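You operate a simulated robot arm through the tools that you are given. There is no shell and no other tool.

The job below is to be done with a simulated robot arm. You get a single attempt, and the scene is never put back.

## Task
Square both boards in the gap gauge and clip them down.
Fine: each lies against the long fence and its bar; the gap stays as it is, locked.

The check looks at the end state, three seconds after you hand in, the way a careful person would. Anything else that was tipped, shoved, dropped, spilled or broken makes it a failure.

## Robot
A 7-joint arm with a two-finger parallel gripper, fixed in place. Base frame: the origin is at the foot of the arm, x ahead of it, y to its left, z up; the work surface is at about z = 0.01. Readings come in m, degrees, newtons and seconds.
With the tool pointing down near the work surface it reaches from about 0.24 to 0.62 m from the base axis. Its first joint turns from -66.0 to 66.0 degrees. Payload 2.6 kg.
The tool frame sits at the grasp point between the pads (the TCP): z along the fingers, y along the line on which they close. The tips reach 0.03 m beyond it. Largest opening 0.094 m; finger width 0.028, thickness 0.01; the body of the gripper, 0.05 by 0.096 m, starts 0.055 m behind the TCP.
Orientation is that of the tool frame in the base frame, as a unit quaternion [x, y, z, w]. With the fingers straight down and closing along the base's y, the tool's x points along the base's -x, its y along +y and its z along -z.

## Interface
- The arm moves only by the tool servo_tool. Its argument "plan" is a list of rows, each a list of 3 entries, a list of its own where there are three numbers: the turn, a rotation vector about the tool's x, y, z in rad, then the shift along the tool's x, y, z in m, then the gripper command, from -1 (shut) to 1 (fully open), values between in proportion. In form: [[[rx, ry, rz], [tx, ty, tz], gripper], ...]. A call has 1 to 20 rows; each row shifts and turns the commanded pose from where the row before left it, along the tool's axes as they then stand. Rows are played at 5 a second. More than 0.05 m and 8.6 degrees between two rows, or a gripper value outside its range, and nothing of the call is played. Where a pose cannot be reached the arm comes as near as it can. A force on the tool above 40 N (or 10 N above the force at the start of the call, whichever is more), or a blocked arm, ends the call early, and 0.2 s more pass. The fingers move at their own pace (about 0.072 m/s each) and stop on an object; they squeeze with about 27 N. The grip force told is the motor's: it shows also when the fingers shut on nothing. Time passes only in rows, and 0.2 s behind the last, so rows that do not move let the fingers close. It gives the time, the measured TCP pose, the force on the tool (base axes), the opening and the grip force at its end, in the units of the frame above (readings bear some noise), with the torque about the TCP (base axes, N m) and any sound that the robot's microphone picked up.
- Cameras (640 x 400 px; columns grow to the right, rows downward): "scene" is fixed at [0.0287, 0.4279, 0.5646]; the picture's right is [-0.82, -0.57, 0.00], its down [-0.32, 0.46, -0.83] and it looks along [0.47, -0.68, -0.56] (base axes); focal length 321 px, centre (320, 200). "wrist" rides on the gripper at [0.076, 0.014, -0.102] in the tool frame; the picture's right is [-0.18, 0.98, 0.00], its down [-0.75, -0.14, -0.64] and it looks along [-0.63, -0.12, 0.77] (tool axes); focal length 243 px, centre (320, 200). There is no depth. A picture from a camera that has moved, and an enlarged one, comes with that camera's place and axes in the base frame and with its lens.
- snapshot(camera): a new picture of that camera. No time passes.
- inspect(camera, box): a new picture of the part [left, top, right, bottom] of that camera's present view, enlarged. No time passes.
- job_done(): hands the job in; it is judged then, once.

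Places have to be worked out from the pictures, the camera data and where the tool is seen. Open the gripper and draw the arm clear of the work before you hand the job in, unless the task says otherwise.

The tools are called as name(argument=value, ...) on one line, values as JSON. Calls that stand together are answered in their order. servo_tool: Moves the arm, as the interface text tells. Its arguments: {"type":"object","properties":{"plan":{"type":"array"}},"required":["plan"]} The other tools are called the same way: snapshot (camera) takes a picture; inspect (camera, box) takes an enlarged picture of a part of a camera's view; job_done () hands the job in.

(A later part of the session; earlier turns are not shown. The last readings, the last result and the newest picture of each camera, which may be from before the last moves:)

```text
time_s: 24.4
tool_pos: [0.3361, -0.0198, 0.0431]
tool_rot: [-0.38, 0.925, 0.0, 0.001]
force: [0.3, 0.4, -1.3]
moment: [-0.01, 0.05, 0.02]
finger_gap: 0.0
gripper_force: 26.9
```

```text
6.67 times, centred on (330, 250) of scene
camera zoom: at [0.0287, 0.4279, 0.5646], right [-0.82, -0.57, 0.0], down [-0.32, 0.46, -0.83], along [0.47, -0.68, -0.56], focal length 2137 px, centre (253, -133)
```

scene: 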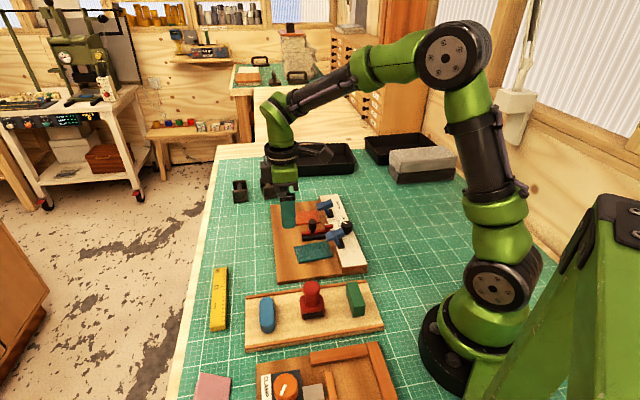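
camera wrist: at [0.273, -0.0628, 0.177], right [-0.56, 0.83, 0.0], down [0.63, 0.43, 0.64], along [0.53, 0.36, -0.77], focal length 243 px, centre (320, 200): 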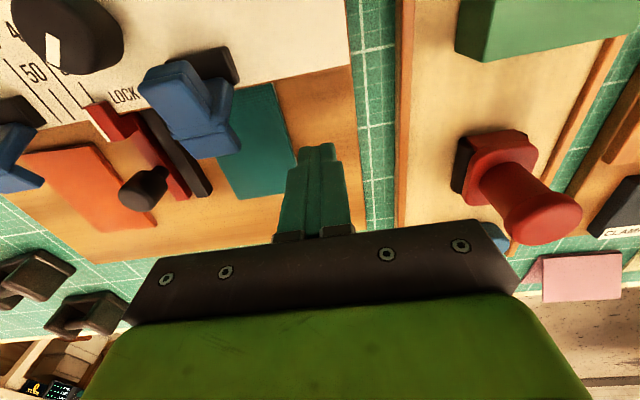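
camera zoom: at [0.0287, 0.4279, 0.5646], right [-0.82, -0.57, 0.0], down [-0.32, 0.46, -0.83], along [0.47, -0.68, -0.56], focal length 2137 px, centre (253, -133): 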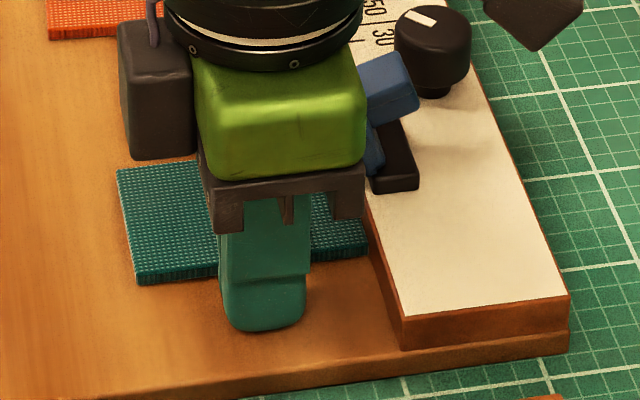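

The teal lies along the fence and the finger is about 9 mm from its near edge. I'll slide it towards the black bar, coarse at first and then fine.

servo_tool(plan=[[[0, 0, 0], [0, -0.003, 0], -1], [[0, 0, 0], [0, -0.003, 0], -1], [[0, 0, 0], [0, -0.002, 0], -1], [[0, 0, 0], [0, -0.002, 0], -1], [[0, 0, 0], [0, -0.002, 0], -1], [[0, 0, 0], [0, -0.002, 0], -1], [[0, 0, 0], [0, 0, 0], -1]])

inspect(camera="wrist", box=[160, 20, 400, 180])

inspect(camera="scene", box=[285, 220, 375, 280])

```text
time_s: 26.0
tool_pos: [0.3472, -0.0296, 0.0432]
tool_rot: [-0.38, 0.925, 0.001, 0.001]
force: [-0.5, -0.4, -0.3]
moment: [0.0, 0.01, 0.04]
finger_gap: 0.0
gripper_force: 27.3
```

```text
2.50 times, centred on (280, 100) of wrist
camera zoom: at [0.2826, -0.073, 0.1467], right [-0.56, 0.83, 0.0], down [0.64, 0.43, 0.64], along [0.53, 0.36, -0.77], focal length 606 px, centre (420, 450)
```

zoom: 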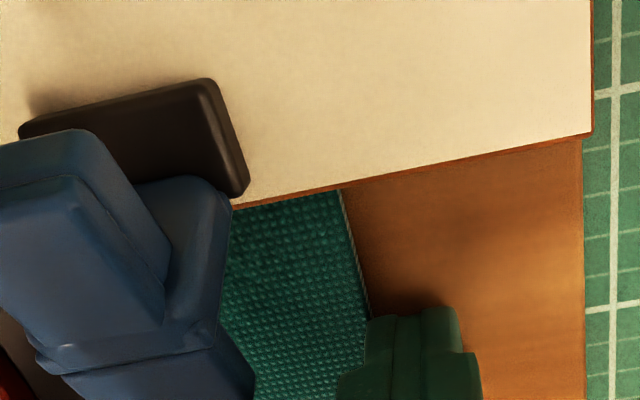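

```text
6.67 times, centred on (330, 250) of scene
camera zoom: at [0.0287, 0.4279, 0.5646], right [-0.82, -0.57, 0.0], down [-0.32, 0.46, -0.83], along [0.47, -0.68, -0.56], focal length 2137 px, centre (253, -133)
```

zoom: 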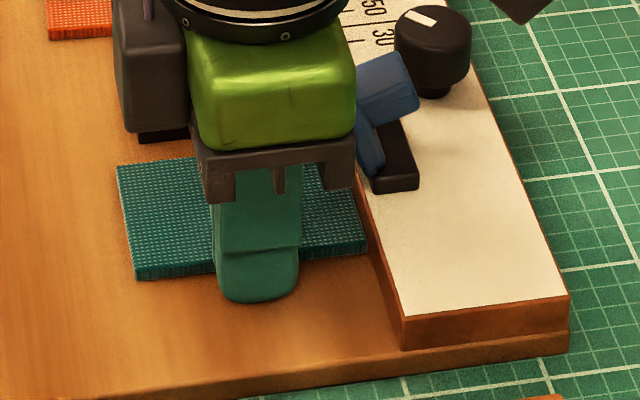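

The finger has met the edge and the board is sliding, with about 10 mm or so left. I'll continue.

servo_tool(plan=[[[0, 0, 0], [0, -0.002, 0], -1], [[0, 0, 0], [0, -0.002, 0], -1], [[0, 0, 0], [0, -0.002, 0], -1], [[0, 0, 0], [0, -0.001, 0], -1], [[0, 0, 0], [0, 0, 0], -1]])

inspect(camera="scene", box=[285, 220, 375, 280])

inspect(camera="wrist", box=[160, 20, 400, 180])

```text
time_s: 27.2
tool_pos: [0.3514, -0.0355, 0.0446]
tool_rot: [-0.38, 0.925, 0.0, 0.0]
force: [0.9, -0.2, 0.1]
moment: [0.01, 0.04, 0.02]
finger_gap: 0.0
gripper_force: 26.6
```

```text
6.67 times, centred on (330, 250) of scene
camera zoom: at [0.0287, 0.4279, 0.5646], right [-0.82, -0.57, 0.0], down [-0.32, 0.46, -0.83], along [0.47, -0.68, -0.56], focal length 2137 px, centre (253, -133)
```

zoom: 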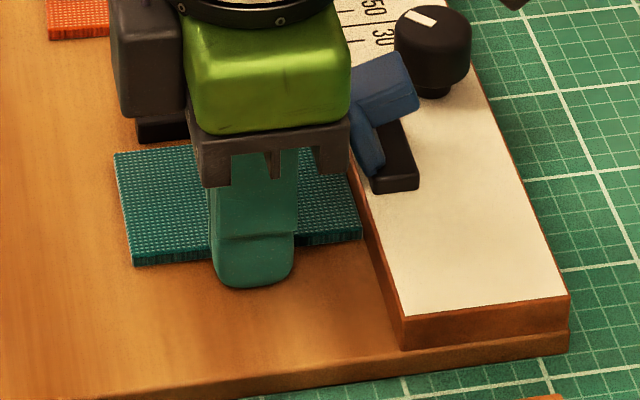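

```text
2.50 times, centred on (280, 100) of wrist
camera zoom: at [0.2879, -0.0779, 0.147], right [-0.56, 0.83, 0.0], down [0.63, 0.43, 0.64], along [0.53, 0.36, -0.77], focal length 606 px, centre (420, 450)
```

zoom: 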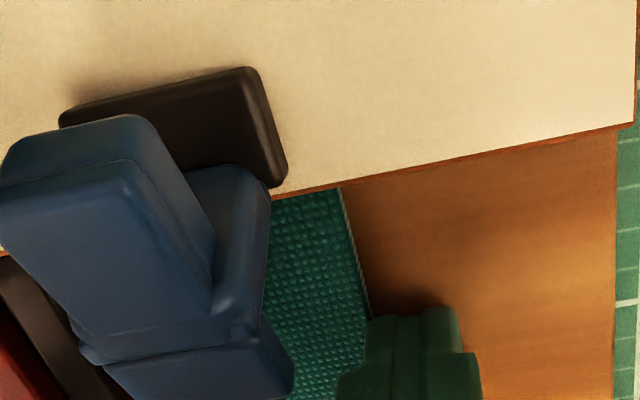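

About 4–5 mm to the bar now. I'll go on in 1 mm steps.

servo_tool(plan=[[[0, 0, 0], [0, -0.001, 0], -1], [[0, 0, 0], [0, -0.001, 0], -1], [[0, 0, 0], [0, -0.001, 0], -1], [[0, 0, 0], [0, 0, 0], -1]])

inspect(camera="scene", box=[285, 220, 375, 280])

```text
time_s: 28.2
tool_pos: [0.3537, -0.0376, 0.0432]
tool_rot: [-0.38, 0.925, 0.0, 0.0]
force: [-0.4, 0.1, -0.1]
moment: [0.03, -0.01, 0.02]
finger_gap: 0.0
gripper_force: 26.6
```

```text
6.67 times, centred on (330, 250) of scene
camera zoom: at [0.0287, 0.4279, 0.5646], right [-0.82, -0.57, 0.0], down [-0.32, 0.46, -0.83], along [0.47, -0.68, -0.56], focal length 2137 px, centre (253, -133)
```

zoom: 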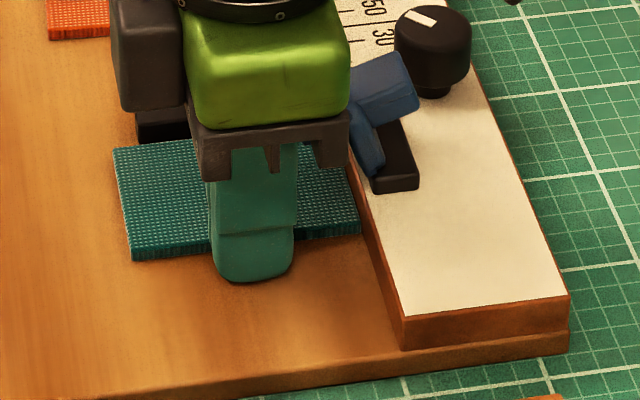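

servo_tool(plan=[[[0, 0, 0], [0, -0.001, 0], -1], [[0, 0, 0], [0, -0.001, 0], -1], [[0, 0, 0], [0, 0, 0], -1]])

inspect(camera="scene", box=[285, 220, 375, 280])

```text
time_s: 29.0
tool_pos: [0.3553, -0.0382, 0.0427]
tool_rot: [-0.38, 0.925, -0.001, 0.0]
force: [0.6, 0.2, 0.5]
moment: [-0.01, 0.0, 0.01]
finger_gap: 0.0
gripper_force: 27.2
```

```text
6.67 times, centred on (330, 250) of scene
camera zoom: at [0.0287, 0.4279, 0.5646], right [-0.82, -0.57, 0.0], down [-0.32, 0.46, -0.83], along [0.47, -0.68, -0.56], focal length 2137 px, centre (253, -133)
```

zoom: 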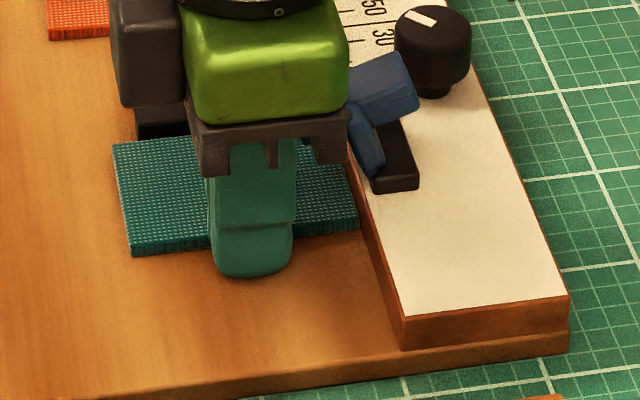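

Still free and no force yet. I'll continue 1 mm at a time.

servo_tool(plan=[[[0, 0, 0], [0, -0.001, 0], -1], [[0, 0, 0], [0, -0.001, 0], -1], [[0, 0, 0], [0, 0, 0], -1]])

inspect(camera="scene", box=[285, 220, 375, 280])

snapshot(camera="wrist")

```text
time_s: 29.8
tool_pos: [0.3568, -0.04, 0.0425]
tool_rot: [-0.381, 0.925, 0.0, 0.0]
force: [0.1, -0.1, 0.1]
moment: [0.03, -0.01, 0.0]
finger_gap: 0.0
gripper_force: 27.1
```

```text
6.67 times, centred on (330, 250) of scene
camera zoom: at [0.0287, 0.4279, 0.5646], right [-0.82, -0.57, 0.0], down [-0.32, 0.46, -0.83], along [0.47, -0.68, -0.56], focal length 2137 px, centre (253, -133)
```

zoom: 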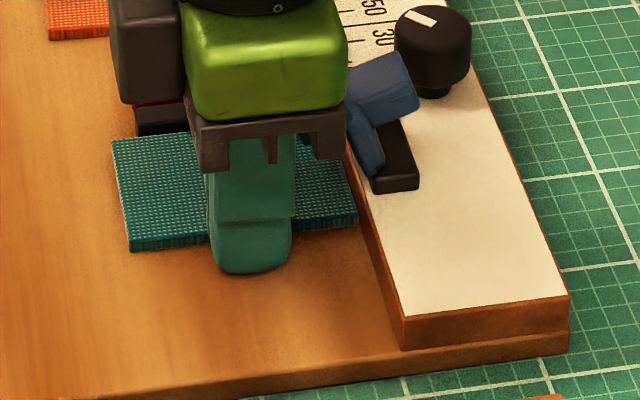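

```text
taken
camera wrist: at [0.2928, -0.0837, 0.1464], right [-0.56, 0.83, 0.0], down [0.63, 0.43, 0.64], along [0.53, 0.36, -0.77], focal length 243 px, centre (320, 200)
```

wrist: 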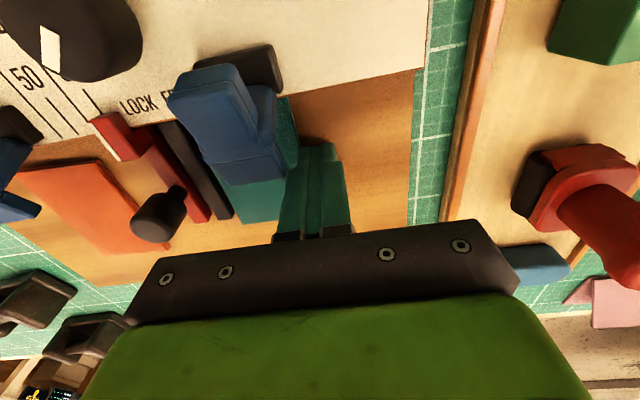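

In the wrist view the teal is almost on the black bar. I'll keep stepping with force checks.

servo_tool(plan=[[[0, 0, 0], [0, -0.001, 0], -1], [[0, 0, 0], [0, 0, 0], -1]])

inspect(camera="wrist", box=[180, 120, 300, 240])

```text
time_s: 30.4
tool_pos: [0.3578, -0.0397, 0.0429]
tool_rot: [-0.38, 0.925, 0.0, 0.0]
force: [-0.6, -0.4, 0.5]
moment: [-0.02, -0.01, 0.01]
finger_gap: 0.0001
gripper_force: 27.3
```

```text
3.33 times, centred on (240, 180) of wrist
camera zoom: at [0.2936, -0.0843, 0.1468], right [-0.56, 0.83, 0.0], down [0.63, 0.43, 0.64], along [0.53, 0.36, -0.77], focal length 809 px, centre (587, 267)
```

zoom: 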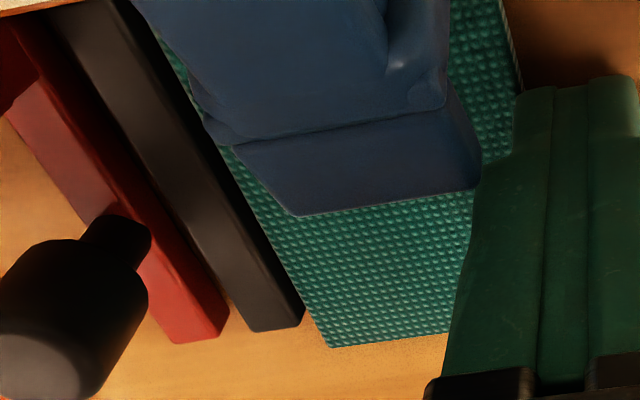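

servo_tool(plan=[[[0, 0, 0], [0, -0.001, 0], -1], [[0, 0, 0], [0, 0, 0], -1]])

inspect(camera="wrist", box=[180, 120, 300, 240])

```text
time_s: 31.0
tool_pos: [0.3583, -0.0414, 0.0429]
tool_rot: [-0.38, 0.925, 0.0, 0.0]
force: [-1.1, 1.1, 0.9]
moment: [0.05, 0.05, 0.02]
finger_gap: 0.0
gripper_force: 27.0
```

```text
3.33 times, centred on (240, 180) of wrist
camera zoom: at [0.2942, -0.0847, 0.1467], right [-0.56, 0.83, 0.0], down [0.64, 0.43, 0.64], along [0.53, 0.36, -0.77], focal length 809 px, centre (587, 267)
```

zoom: 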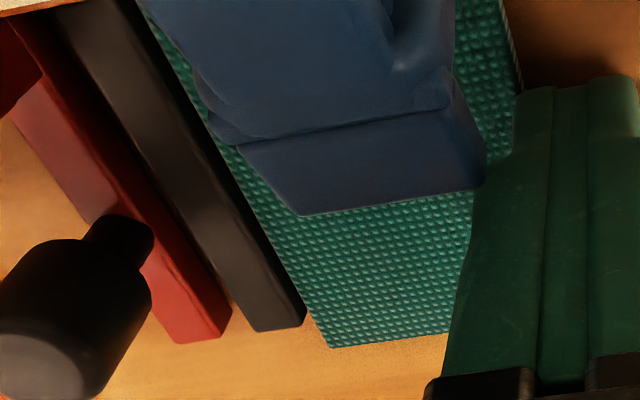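

A slight reaction of about 1.5 N along the push suggests the board is arriving at the bar. One more small step to confirm.

servo_tool(plan=[[[0, 0, 0], [0, -0.0007, 0], -1], [[0, 0, 0], [0, 0, 0], -1]])

inspect(camera="wrist", box=[180, 120, 300, 240])

```text
time_s: 31.6
tool_pos: [0.3587, -0.043, 0.0422]
tool_rot: [-0.381, 0.925, 0.001, 0.0]
force: [-3.7, 2.6, 0.7]
moment: [0.07, 0.06, 0.04]
finger_gap: 0.0001
gripper_force: 27.4
```

```text
3.33 times, centred on (240, 180) of wrist
camera zoom: at [0.2945, -0.0851, 0.1466], right [-0.56, 0.83, 0.0], down [0.64, 0.43, 0.64], along [0.53, 0.36, -0.77], focal length 809 px, centre (587, 267)
```

zoom: 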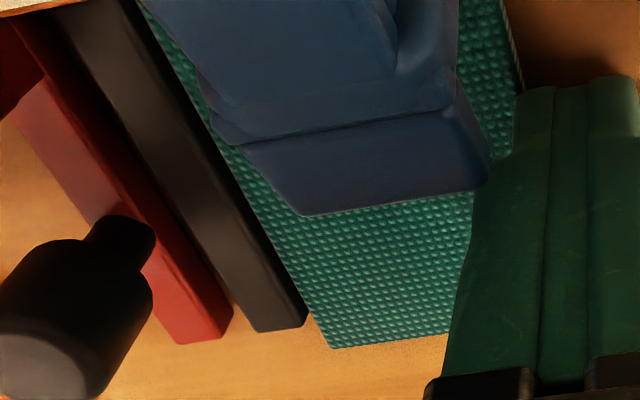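

servo_tool(plan=[[[0, 0, 0], [0, -0.0007, 0], -1], [[0, 0, 0], [0, 0, 0], -1]])

inspect(camera="scene", box=[285, 220, 375, 280])

inspect(camera="wrist", box=[160, 20, 400, 180])

```text
time_s: 32.2
tool_pos: [0.3588, -0.0422, 0.0443]
tool_rot: [-0.381, 0.925, 0.001, 0.0]
force: [-5.4, 5.8, 0.7]
moment: [0.15, 0.15, 0.05]
finger_gap: 0.0001
gripper_force: 26.7
```

```text
6.67 times, centred on (330, 250) of scene
camera zoom: at [0.0287, 0.4279, 0.5646], right [-0.82, -0.57, 0.0], down [-0.32, 0.46, -0.83], along [0.47, -0.68, -0.56], focal length 2137 px, centre (253, -133)
```

zoom: 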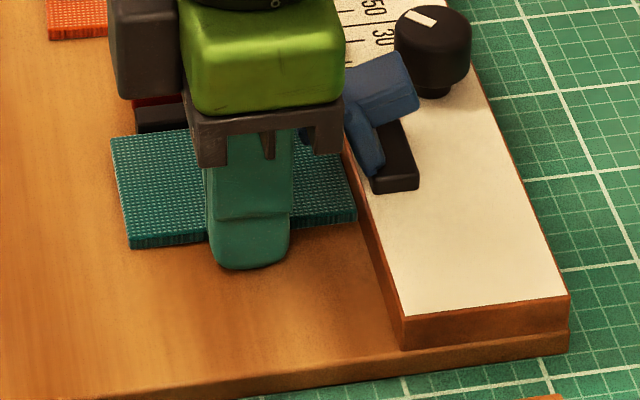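

```text
2.50 times, centred on (280, 100) of wrist
camera zoom: at [0.2948, -0.0853, 0.1466], right [-0.56, 0.83, 0.0], down [0.64, 0.43, 0.64], along [0.53, 0.36, -0.77], focal length 606 px, centre (420, 450)
```

zoom: 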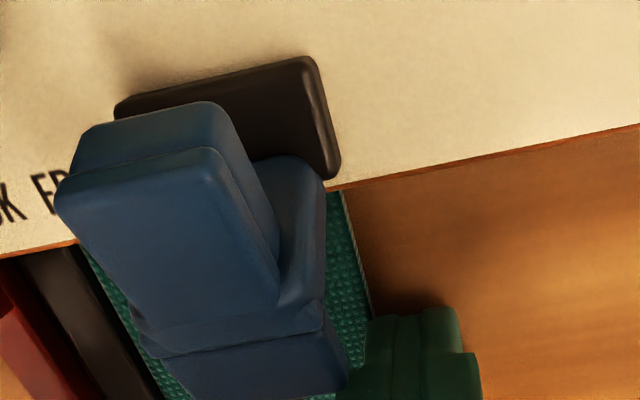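

The board is against the bar at 8 N. I'll zoom in on the fence side to see whether it is still flush there.

inspect(camera="scene", box=[322, 235, 352, 260])

inspect(camera="wrist", box=[270, 80, 330, 120])

```text
16.00 times, centred on (337, 248) of scene
camera zoom: at [0.0287, 0.4279, 0.5646], right [-0.82, -0.57, 0.0], down [-0.32, 0.46, -0.83], along [0.47, -0.68, -0.56], focal length 5130 px, centre (48, -560)
```

zoom: 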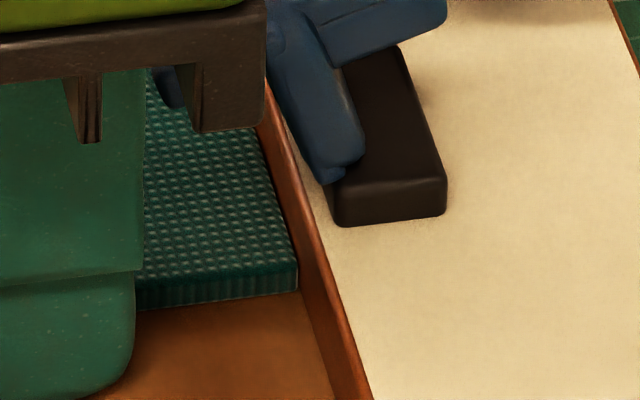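

```text
10.00 times, centred on (300, 100) of wrist
camera zoom: at [0.2948, -0.0853, 0.1466], right [-0.56, 0.83, 0.0], down [0.64, 0.43, 0.64], along [0.53, 0.36, -0.77], focal length 2426 px, centre (520, 1200)
```

zoom: 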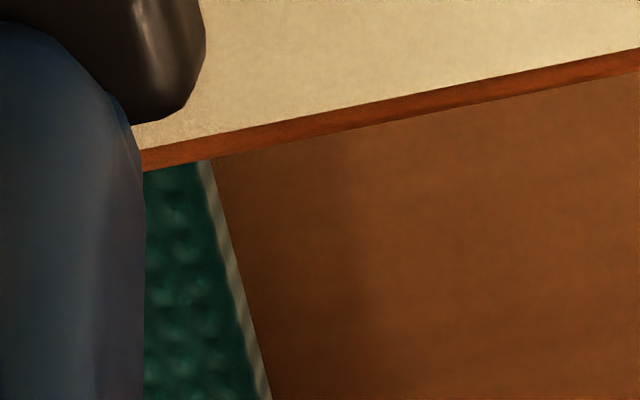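

The teal is flush on both the fence and the bar. I'll withdraw along the fence and lift well clear, then check the seating and study clip 1.

servo_tool(plan=[[[0, 0, 0], [0, 0.002, 0], -1], [[0, 0, 0], [0, 0.004, 0], -1], [[0, 0, 0], [0, 0.004, -0.02], -1], [[0, 0, 0], [0, 0.01, -0.03], -1], [[0, 0, 0], [0, 0.02, -0.03], -1], [[0, 0, 0], [0, 0.03, -0.02], -1], [[0, 0, 0], [0, 0, 0], -1]])

snapshot(camera="wrist")

inspect(camera="scene", box=[290, 215, 370, 270])

inspect(camera="scene", box=[320, 220, 355, 255])

```text
time_s: 33.8
tool_pos: [0.3103, 0.0075, 0.1438]
tool_rot: [-0.38, 0.925, 0.0, -0.001]
force: [0.8, -0.3, -0.2]
moment: [-0.01, 0.02, 0.0]
finger_gap: 0.0
gripper_force: 26.9
```

```text
taken
camera wrist: at [0.2461, -0.0357, 0.247], right [-0.56, 0.83, 0.0], down [0.64, 0.43, 0.64], along [0.53, 0.36, -0.77], focal length 243 px, centre (320, 200)
```

wrist: 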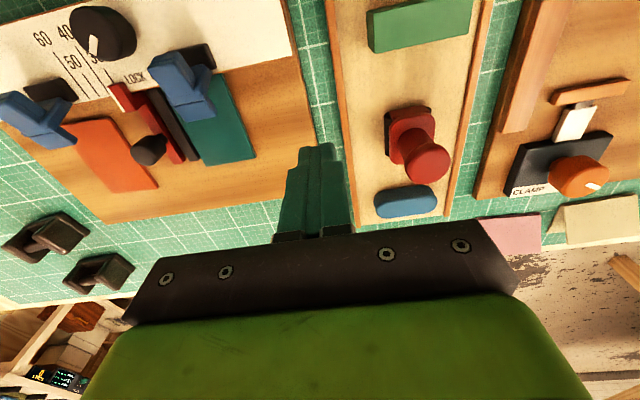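

```text
7.27 times, centred on (330, 242) of scene
camera zoom: at [0.0286, 0.4279, 0.5646], right [-0.82, -0.57, 0.0], down [-0.32, 0.46, -0.83], along [0.47, -0.68, -0.56], focal length 2332 px, centre (247, -109)
```

zoom: 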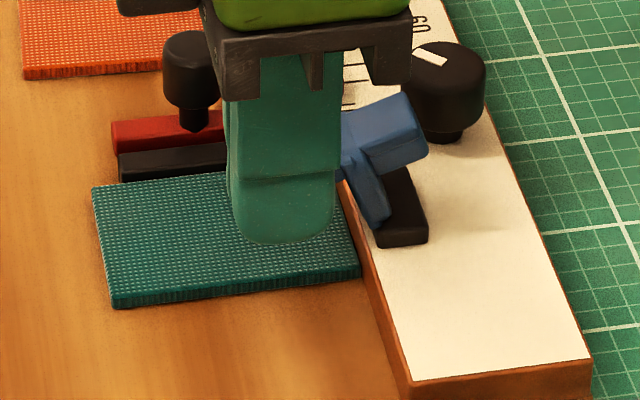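

```text
11.43 times, centred on (338, 238) of scene
camera zoom: at [0.0286, 0.4279, 0.5646], right [-0.82, -0.57, 0.0], down [-0.32, 0.46, -0.83], along [0.47, -0.68, -0.56], focal length 3664 px, centre (120, -229)
```

zoom: 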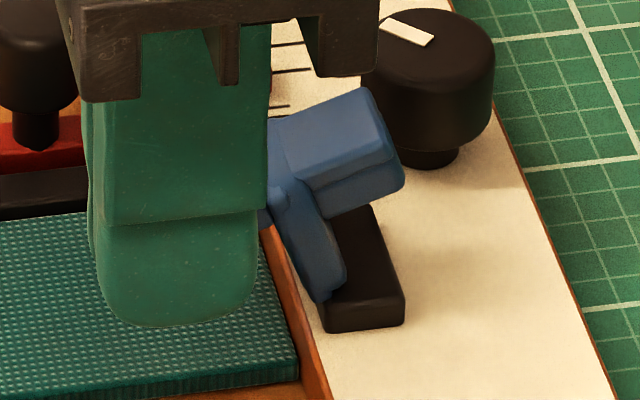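

inspect(camera="wrist", box=[90, 30, 270, 180])

inspect(camera="wrist", box=[140, 35, 220, 90])

```text
2.67 times, centred on (180, 105) of wrist
camera zoom: at [0.2461, -0.0357, 0.247], right [-0.56, 0.83, 0.0], down [0.64, 0.43, 0.64], along [0.53, 0.36, -0.77], focal length 647 px, centre (693, 453)
```

zoom: 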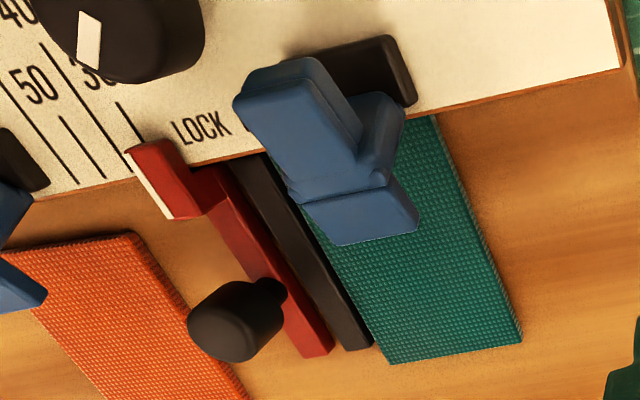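

```text
7.27 times, centred on (180, 62) of wrist
camera zoom: at [0.2461, -0.0357, 0.247], right [-0.56, 0.83, 0.0], down [0.64, 0.43, 0.64], along [0.53, 0.36, -0.77], focal length 1764 px, centre (1338, 1200)
```

zoom: 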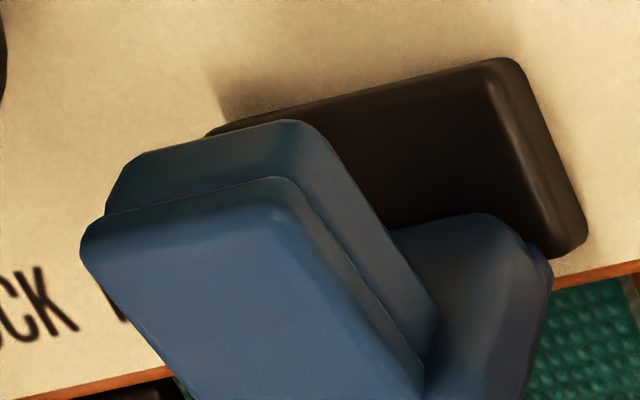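

Both views show the teal flush on the fence and bar. I'll carry the closed fingers over to the fence side, behind clip 1's blue handle at about E1 = 0.302, well above everything.

servo_tool(plan=[[[0, 0, 0], [0.029, -0.03, 0], -1], [[0, 0, 0], [0.029, -0.03, 0], -1], [[0, 0, 0], [0.029, -0.03, 0], -1], [[0, 0, 0], [0, 0, 0.02], -1], [[0, 0, 0], [0, 0, 0], -1]])

snapshot(camera="wrist")

inspect(camera="scene", box=[290, 190, 380, 260])

```text
time_s: 35.0
tool_pos: [0.3098, -0.1166, 0.122]
tool_rot: [-0.381, 0.925, -0.001, -0.001]
force: [0.0, 0.2, -1.3]
moment: [0.03, 0.0, 0.01]
finger_gap: 0.0
gripper_force: 27.0
```

```text
taken
camera wrist: at [0.247, -0.1608, 0.2263], right [-0.56, 0.83, 0.0], down [0.63, 0.43, 0.64], along [0.53, 0.36, -0.77], focal length 243 px, centre (320, 200)
```

wrist: 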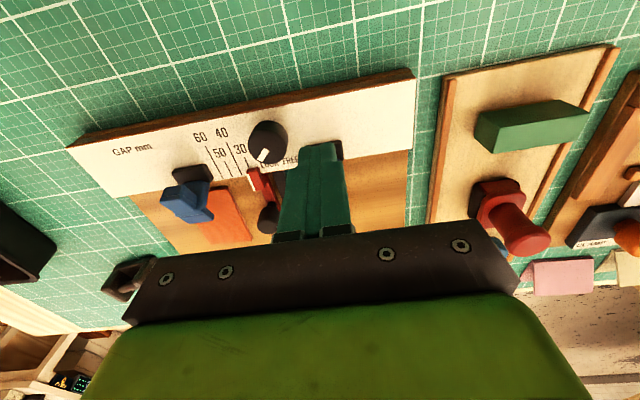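

```text
5.71 times, centred on (335, 225) of scene
camera zoom: at [0.0287, 0.4279, 0.5646], right [-0.82, -0.57, 0.0], down [-0.32, 0.46, -0.83], along [0.47, -0.68, -0.56], focal length 1832 px, centre (234, 57)
```

zoom: 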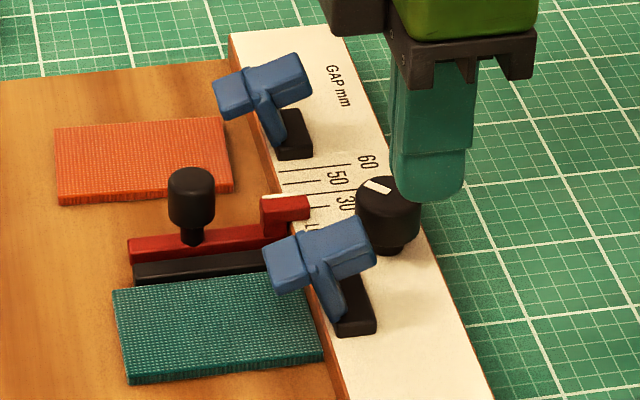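

The fingers line up with clip 1's handle, about 8 mm behind it and clear of the knob. I'll lower to handle height with the tips near z = 0.046.

servo_tool(plan=[[[0, 0, 0], [0, 0, 0.02], -1], [[0, 0, 0], [0, 0, 0.015], -1], [[0, 0, 0], [0, 0, 0.011], -1], [[0, 0, 0], [0, 0, 0], -1]])

inspect(camera="scene", box=[310, 205, 370, 255])

inspect(camera="wrist", box=[200, 60, 400, 240])

```text
time_s: 36.0
tool_pos: [0.3111, -0.1171, 0.0776]
tool_rot: [-0.38, 0.925, 0.0, 0.0]
force: [-0.2, -0.8, 0.0]
moment: [-0.01, -0.03, -0.02]
finger_gap: 0.0
gripper_force: 27.5
```

```text
8.00 times, centred on (340, 230) of scene
camera zoom: at [0.0287, 0.4279, 0.5646], right [-0.82, -0.57, 0.0], down [-0.32, 0.46, -0.83], along [0.47, -0.68, -0.56], focal length 2565 px, centre (160, -40)
```

zoom: 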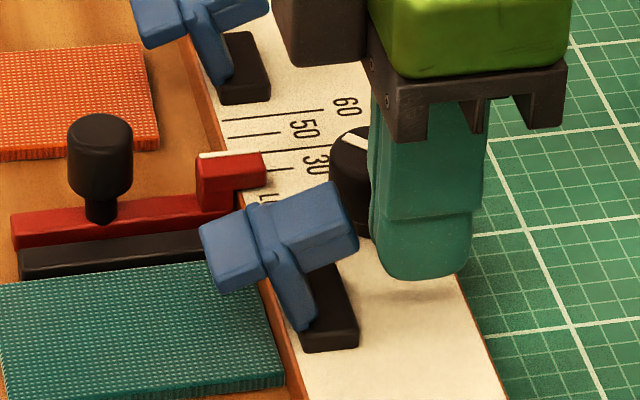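

```text
2.22 times, centred on (300, 150) of wrist
camera zoom: at [0.2471, -0.1606, 0.1805], right [-0.56, 0.83, 0.0], down [0.63, 0.43, 0.64], along [0.53, 0.36, -0.77], focal length 539 px, centre (364, 311)
```

zoom: 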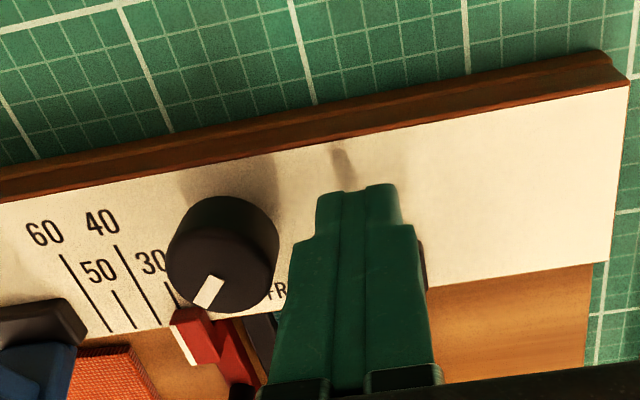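

The finger stands about 6 mm behind the handle, at the right height and clear of the knob. I'll push it towards the board in small steps.

servo_tool(plan=[[[0, 0, 0], [-0.002, 0, 0], -1], [[0, 0, 0], [-0.002, 0, 0], -1], [[0, 0, 0], [-0.002, 0, 0], -1], [[0, 0, 0], [-0.002, 0, 0], -1], [[0, 0, 0], [0, 0, 0], -1]])

inspect(camera="scene", box=[310, 205, 370, 255])

```text
time_s: 37.2
tool_pos: [0.3169, -0.1127, 0.0764]
tool_rot: [-0.38, 0.925, 0.0, 0.001]
force: [-1.1, -1.4, 1.0]
moment: [-0.01, -0.01, -0.03]
finger_gap: 0.0
gripper_force: 27.3
```

```text
8.00 times, centred on (340, 230) of scene
camera zoom: at [0.0287, 0.4279, 0.5646], right [-0.82, -0.57, 0.0], down [-0.32, 0.46, -0.83], along [0.47, -0.68, -0.56], focal length 2565 px, centre (160, -40)
```

zoom: 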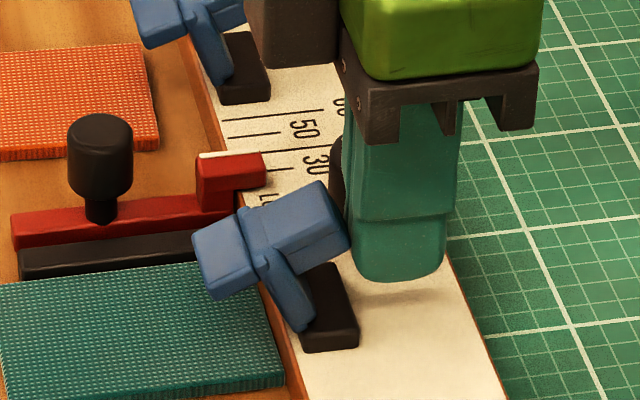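

The clip has begun to swing under about 1.5 N. I'll continue the sweep.

servo_tool(plan=[[[0, 0, 0], [-0.002, 0, 0], -1], [[0, 0, 0], [-0.002, 0, 0], -1], [[0, 0, 0], [-0.002, 0, 0], -1], [[0, 0, 0], [0, 0, 0], -1]])

inspect(camera="scene", box=[310, 205, 370, 255])

```text
time_s: 38.2
tool_pos: [0.3227, -0.1076, 0.0765]
tool_rot: [-0.381, 0.925, 0.0, 0.0]
force: [0.0, -0.6, 0.4]
moment: [-0.02, 0.02, 0.01]
finger_gap: 0.0003
gripper_force: 27.0
```

```text
8.00 times, centred on (340, 230) of scene
camera zoom: at [0.0287, 0.4279, 0.5646], right [-0.82, -0.57, 0.0], down [-0.32, 0.46, -0.83], along [0.47, -0.68, -0.56], focal length 2565 px, centre (160, -40)
```

zoom: 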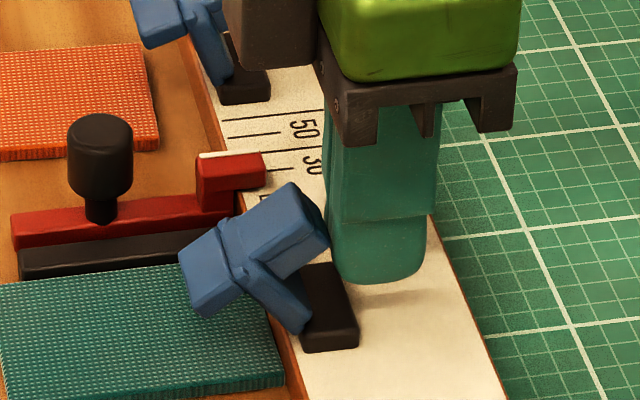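

The clip is turning smoothly towards the board. I'll continue.

servo_tool(plan=[[[0, 0, 0], [-0.002, 0, 0], -1], [[0, 0, 0], [-0.002, 0, 0], -1], [[0, 0, 0], [-0.002, 0, 0], -1], [[0, 0, 0], [0, 0, 0], -1]])

inspect(camera="scene", box=[310, 205, 370, 255])

```text
time_s: 39.2
tool_pos: [0.3268, -0.1042, 0.0782]
tool_rot: [-0.38, 0.925, 0.001, 0.0]
force: [0.1, 0.2, -0.1]
moment: [-0.01, -0.02, -0.02]
finger_gap: 0.0004
gripper_force: 26.8
```

```text
8.00 times, centred on (340, 230) of scene
camera zoom: at [0.0287, 0.4279, 0.5646], right [-0.82, -0.57, 0.0], down [-0.32, 0.46, -0.83], along [0.47, -0.68, -0.56], focal length 2565 px, centre (160, -40)
```

zoom: 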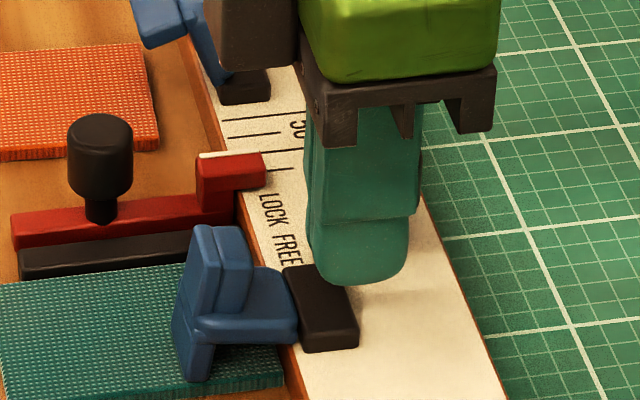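

The clip snapped over: its arm is level and the pad is down on the teal. I'll check whether it is fully seated and whether the board moved.

inspect(camera="scene", box=[318, 225, 354, 255])

inspect(camera="scene", box=[285, 220, 365, 275])

inspect(camera="wrist", box=[200, 60, 400, 240])

```text
13.33 times, centred on (336, 240) of scene
camera zoom: at [0.0287, 0.4279, 0.5646], right [-0.82, -0.57, 0.0], down [-0.32, 0.46, -0.83], along [0.47, -0.68, -0.56], focal length 4275 px, centre (107, -333)
```

zoom: 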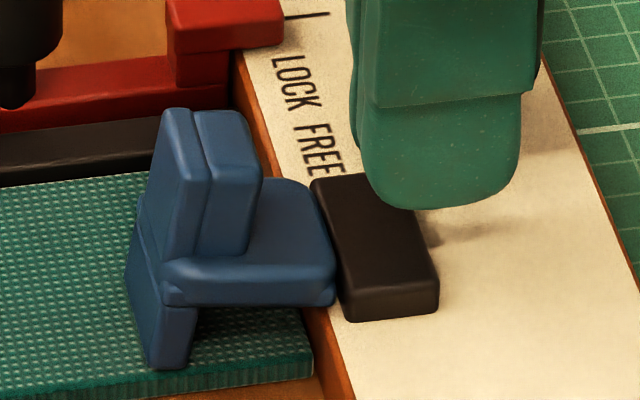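

```text
7.27 times, centred on (325, 248) of scene
camera zoom: at [0.0287, 0.4279, 0.5646], right [-0.82, -0.57, 0.0], down [-0.32, 0.46, -0.83], along [0.47, -0.68, -0.56], focal length 2332 px, centre (284, -146)
```

zoom: 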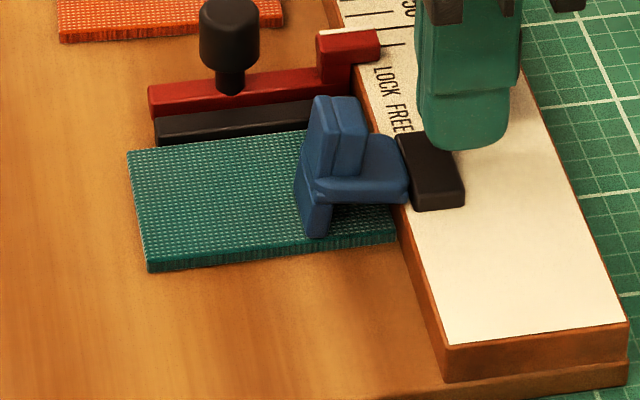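

```text
2.22 times, centred on (300, 150) of wrist
camera zoom: at [0.2617, -0.147, 0.1811], right [-0.56, 0.83, 0.0], down [0.63, 0.43, 0.64], along [0.53, 0.36, -0.77], focal length 539 px, centre (364, 311)
```

zoom: 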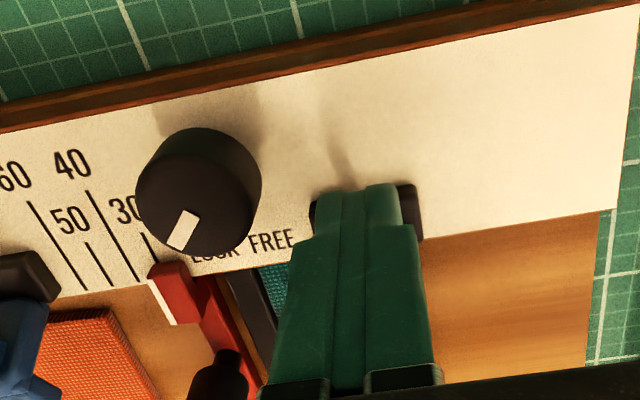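

Clip 1 is closed with its pad on the teal, and the board hasn't moved. I'll back the finger off, lift, and travel over to the outer side of the orange board.

servo_tool(plan=[[[0, 0, 0], [0.006, 0, 0], -1], [[0, 0, 0], [0.006, 0, -0.02], -1], [[0, 0, 0], [0, 0, -0.03], -1], [[0, 0, 0], [0, 0, -0.02], -1], [[0, 0, 0], [-0.033, -0.0295, 0], -0.447], [[0, 0, 0], [-0.033, -0.0295, 0], -0.447], [[0, 0, 0], [-0.033, -0.0295, 0], -0.447], [[0, 0, 0], [-0.033, -0.0295, 0], -0.447], [[0, 0, 0], [-0.033, -0.0295, 0], -0.447], [[0, 0, 0], [0, 0, 0], -0.447]])

snapshot(camera="wrist")

inspect(camera="scene", box=[265, 185, 375, 285])

```text
time_s: 41.4
tool_pos: [0.5388, -0.0991, 0.1463]
tool_rot: [-0.381, 0.925, 0.0, 0.0]
force: [1.1, -0.1, 0.3]
moment: [0.01, 0.02, 0.01]
finger_gap: 0.0258
gripper_force: 0.0
```

```text
taken
camera wrist: at [0.4745, -0.1431, 0.2507], right [-0.56, 0.83, 0.0], down [0.64, 0.43, 0.64], along [0.53, 0.36, -0.77], focal length 243 px, centre (320, 200)
```

wrist: 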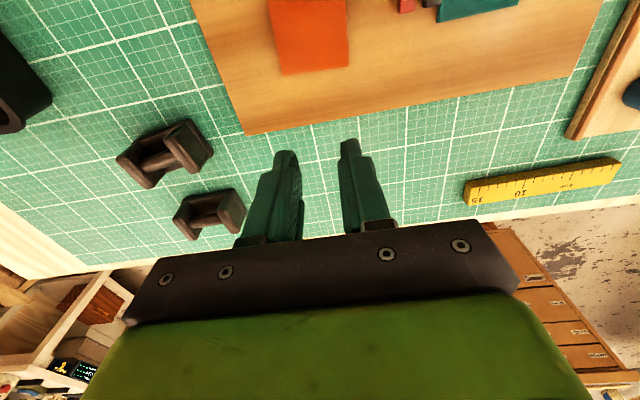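

```text
4.00 times, centred on (320, 235) of scene
camera zoom: at [0.0287, 0.4279, 0.5646], right [-0.82, -0.57, 0.0], down [-0.32, 0.46, -0.83], along [0.47, -0.68, -0.56], focal length 1282 px, centre (320, 60)
```

zoom: 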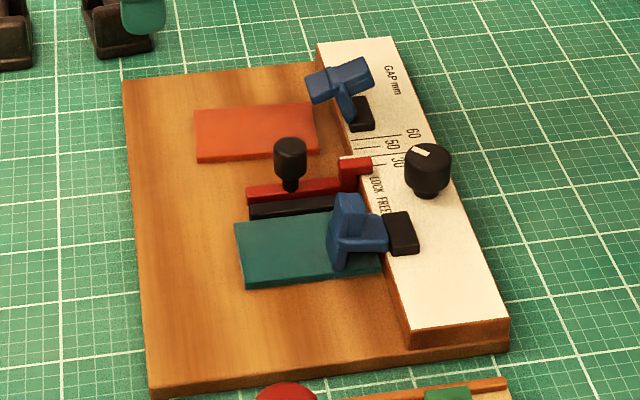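

Clip 1 holds and the teal is square. I'll measure the orange board from here.

inspect(camera="wrist", box=[220, 0, 420, 160])

```text
2.50 times, centred on (320, 80) of wrist
camera zoom: at [0.4745, -0.1431, 0.2507], right [-0.56, 0.83, 0.0], down [0.64, 0.43, 0.64], along [0.53, 0.36, -0.77], focal length 606 px, centre (320, 500)
```

zoom: 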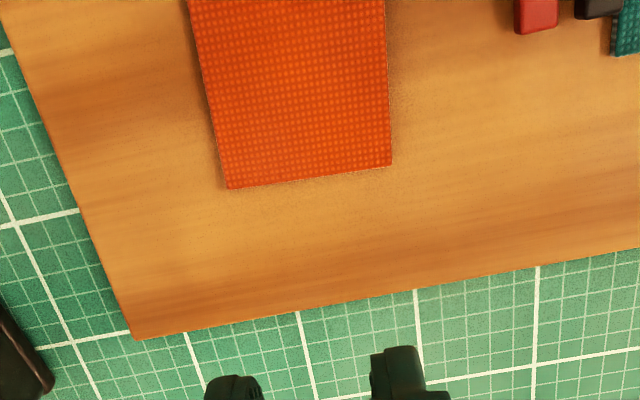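

The orange board's outer edge is about 13 mm in from the fingers, and it needs about 40 mm of travel along the fence to the red bar. I'll lower outside its outer edge.

servo_tool(plan=[[[0, 0, 0], [0, 0, 0.035], -0.447], [[0, 0, 0], [0, 0, 0.035], -0.447], [[0, 0, 0], [0, 0, 0.025], -0.447], [[0, 0, 0], [0, 0, 0.004], -0.447], [[0, 0, 0], [0, 0, 0], -0.447]])

inspect(camera="wrist", box=[220, 60, 400, 180])

inspect(camera="scene", box=[265, 185, 355, 245])

```text
time_s: 42.6
tool_pos: [0.5382, -0.101, 0.0482]
tool_rot: [-0.381, 0.925, 0.001, 0.0]
force: [-0.5, 0.5, 0.3]
moment: [-0.03, 0.02, 0.01]
finger_gap: 0.0258
gripper_force: 0.1
```

```text
3.33 times, centred on (310, 120) of wrist
camera zoom: at [0.4741, -0.1437, 0.1517], right [-0.56, 0.83, 0.0], down [0.63, 0.43, 0.64], along [0.53, 0.36, -0.77], focal length 809 px, centre (353, 467)
```

zoom: 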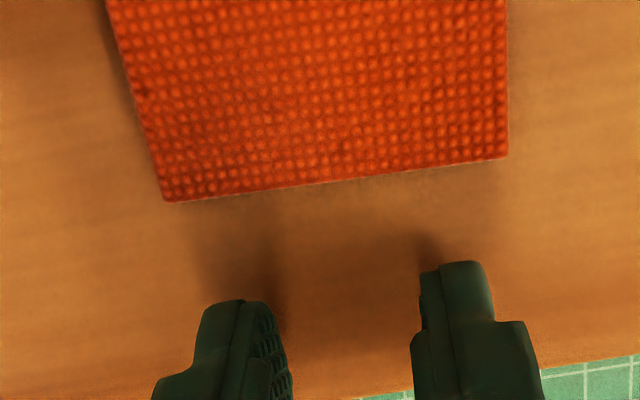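

```text
6.67 times, centred on (310, 215) of scene
camera zoom: at [0.0287, 0.4279, 0.5646], right [-0.82, -0.57, 0.0], down [-0.32, 0.46, -0.83], along [0.47, -0.68, -0.56], focal length 2137 px, centre (387, 100)
```

zoom: 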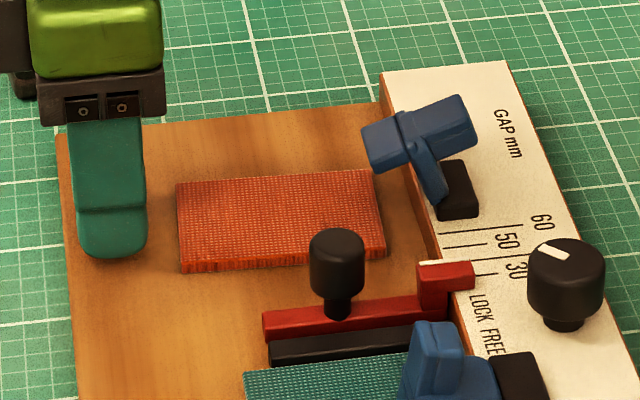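

The fingers are in place outside the orange board. I'll lower the last few millimetres gently.

servo_tool(plan=[[[0, 0, 0], [0, 0, 0.002], -0.447], [[0, 0, 0], [0, 0, 0.0015], -0.447], [[0, 0, 0], [0, 0, 0.001], -0.447], [[0, 0, 0], [0, 0, 0], -0.447]])

```text
time_s: 43.6
tool_pos: [0.5374, -0.1006, 0.0428]
tool_rot: [-0.38, 0.925, 0.0, 0.0]
force: [0.1, 0.1, -0.4]
moment: [0.02, 0.0, 0.0]
finger_gap: 0.0258
gripper_force: 0.0
```

The tips ride about 1 mm above the base with no contact. I'll push the orange board towards the fence.

servo_tool(plan=[[[0, 0, 0], [0.003, 0, 0], -0.447], [[0, 0, 0], [0.003, 0, 0], -0.447], [[0, 0, 0], [0.003, 0, 0], -0.447], [[0, 0, 0], [0.002, 0, 0], -0.447], [[0, 0, 0], [0.002, 0, 0], -0.447], [[0, 0, 0], [0.002, 0, 0], -0.447], [[0, 0, 0], [0.002, 0, 0], -0.447], [[0, 0, 0], [0.002, 0, 0], -0.447], [[0, 0, 0], [0, 0, 0], -0.447]])

inspect(camera="wrist", box=[220, 60, 400, 180])

inspect(camera="scene", box=[265, 185, 355, 245])

```text
time_s: 45.6
tool_pos: [0.5245, -0.1148, 0.044]
tool_rot: [-0.381, 0.925, 0.001, -0.001]
force: [0.0, -0.1, 0.3]
moment: [0.0, -0.01, 0.03]
finger_gap: 0.0262
gripper_force: 0.1
```

```text
3.33 times, centred on (310, 120) of wrist
camera zoom: at [0.4602, -0.1575, 0.1476], right [-0.56, 0.83, 0.0], down [0.63, 0.43, 0.64], along [0.53, 0.36, -0.77], focal length 809 px, centre (353, 467)
```

zoom: 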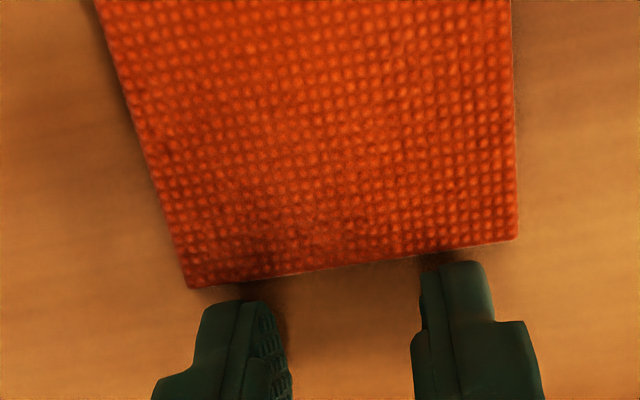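

```text
6.67 times, centred on (310, 215) of scene
camera zoom: at [0.0287, 0.4279, 0.5646], right [-0.82, -0.57, 0.0], down [-0.32, 0.46, -0.83], along [0.47, -0.68, -0.56], focal length 2137 px, centre (387, 100)
```

zoom: 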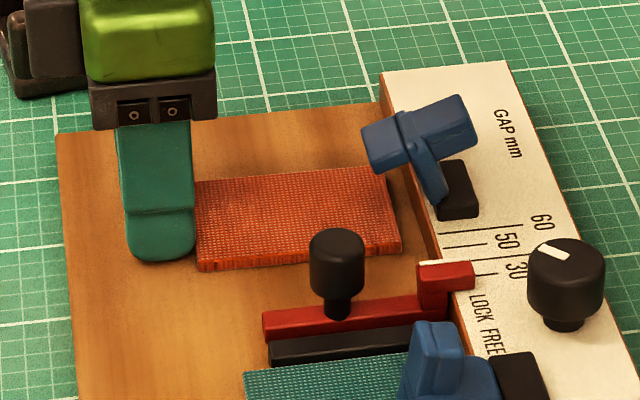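

The board is moving, with about 11 mm to the fence. I'll continue.

servo_tool(plan=[[[0, 0, 0], [0.002, 0, 0], -0.447], [[0, 0, 0], [0.002, 0, 0], -0.447], [[0, 0, 0], [0.0015, 0, 0], -0.447], [[0, 0, 0], [0.0015, 0, 0], -0.447], [[0, 0, 0], [0, 0, 0], -0.447]])

inspect(camera="wrist", box=[220, 60, 400, 180])

inspect(camera="scene", box=[280, 190, 350, 240])

```text
time_s: 46.8
tool_pos: [0.52, -0.1199, 0.0435]
tool_rot: [-0.38, 0.925, 0.0, 0.0]
force: [0.1, 0.4, 0.7]
moment: [-0.01, 0.0, 0.03]
finger_gap: 0.026
gripper_force: 0.0
```

```text
3.33 times, centred on (310, 120) of wrist
camera zoom: at [0.4555, -0.1625, 0.1474], right [-0.56, 0.83, 0.0], down [0.63, 0.43, 0.64], along [0.53, 0.36, -0.77], focal length 809 px, centre (353, 467)
```

zoom: 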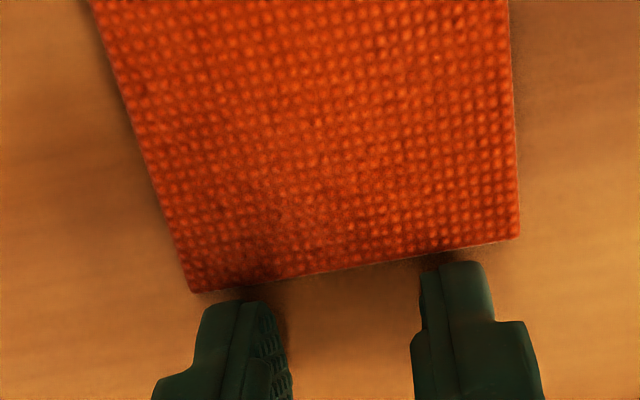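

```text
8.00 times, centred on (315, 215) of scene
camera zoom: at [0.0287, 0.4279, 0.5646], right [-0.82, -0.57, 0.0], down [-0.32, 0.46, -0.83], along [0.47, -0.68, -0.56], focal length 2565 px, centre (360, 80)
```

zoom: 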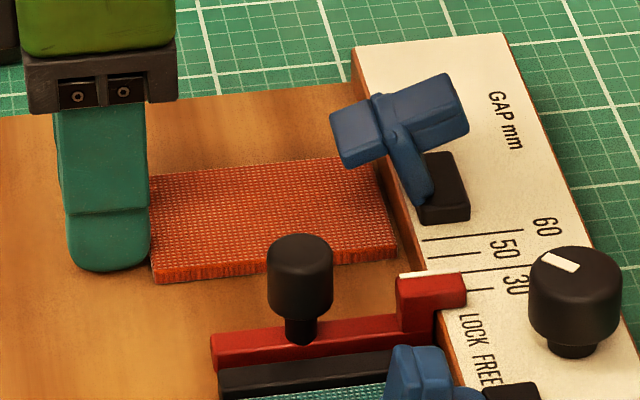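

The orange is now parallel to the fence, with about 5–6 mm to go. I'll continue in fine steps.

servo_tool(plan=[[[0, 0, 0], [0.001, 0, 0], -0.447], [[0, 0, 0], [0.001, 0, 0], -0.447], [[0, 0, 0], [0.001, 0, 0], -0.447], [[0, 0, 0], [0.001, 0, 0], -0.447], [[0, 0, 0], [0, 0, 0], -0.447]])

inspect(camera="scene", box=[280, 190, 350, 240])

```text
time_s: 48.0
tool_pos: [0.5172, -0.1213, 0.0447]
tool_rot: [-0.381, 0.925, 0.0, 0.002]
force: [3.1, 3.5, -0.9]
moment: [0.12, -0.09, 0.04]
finger_gap: 0.0259
gripper_force: 0.1
```

```text
8.00 times, centred on (315, 215) of scene
camera zoom: at [0.0287, 0.4279, 0.5646], right [-0.82, -0.57, 0.0], down [-0.32, 0.46, -0.83], along [0.47, -0.68, -0.56], focal length 2565 px, centre (360, 80)
```

zoom: 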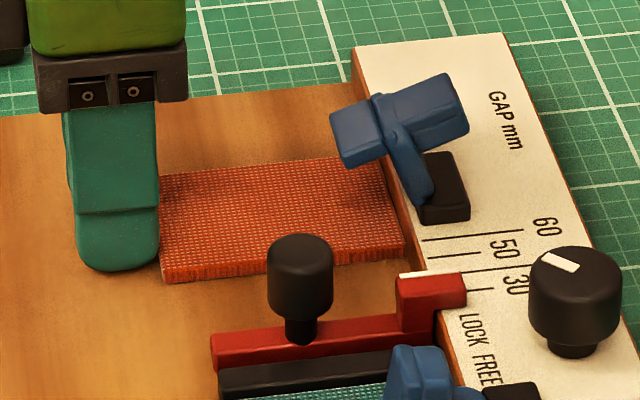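

A reaction of 4.7 N appeared along the push. I'll zoom in to see whether that is the fence.

inspect(camera="scene", box=[318, 203, 348, 228])

inspect(camera="wrist", box=[220, 60, 400, 180])

```text
16.00 times, centred on (333, 216) of scene
camera zoom: at [0.0287, 0.4279, 0.5646], right [-0.82, -0.57, 0.0], down [-0.32, 0.46, -0.83], along [0.47, -0.68, -0.56], focal length 5130 px, centre (112, -48)
```

zoom: 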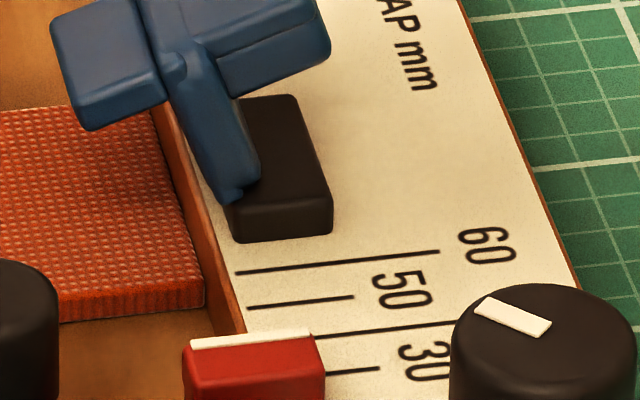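

```text
3.33 times, centred on (310, 120) of wrist
camera zoom: at [0.4529, -0.1645, 0.1474], right [-0.56, 0.83, 0.0], down [0.63, 0.43, 0.64], along [0.53, 0.36, -0.77], focal length 809 px, centre (353, 467)
```

zoom: 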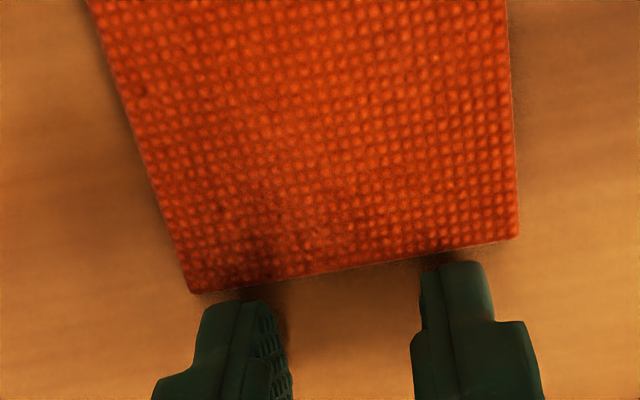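

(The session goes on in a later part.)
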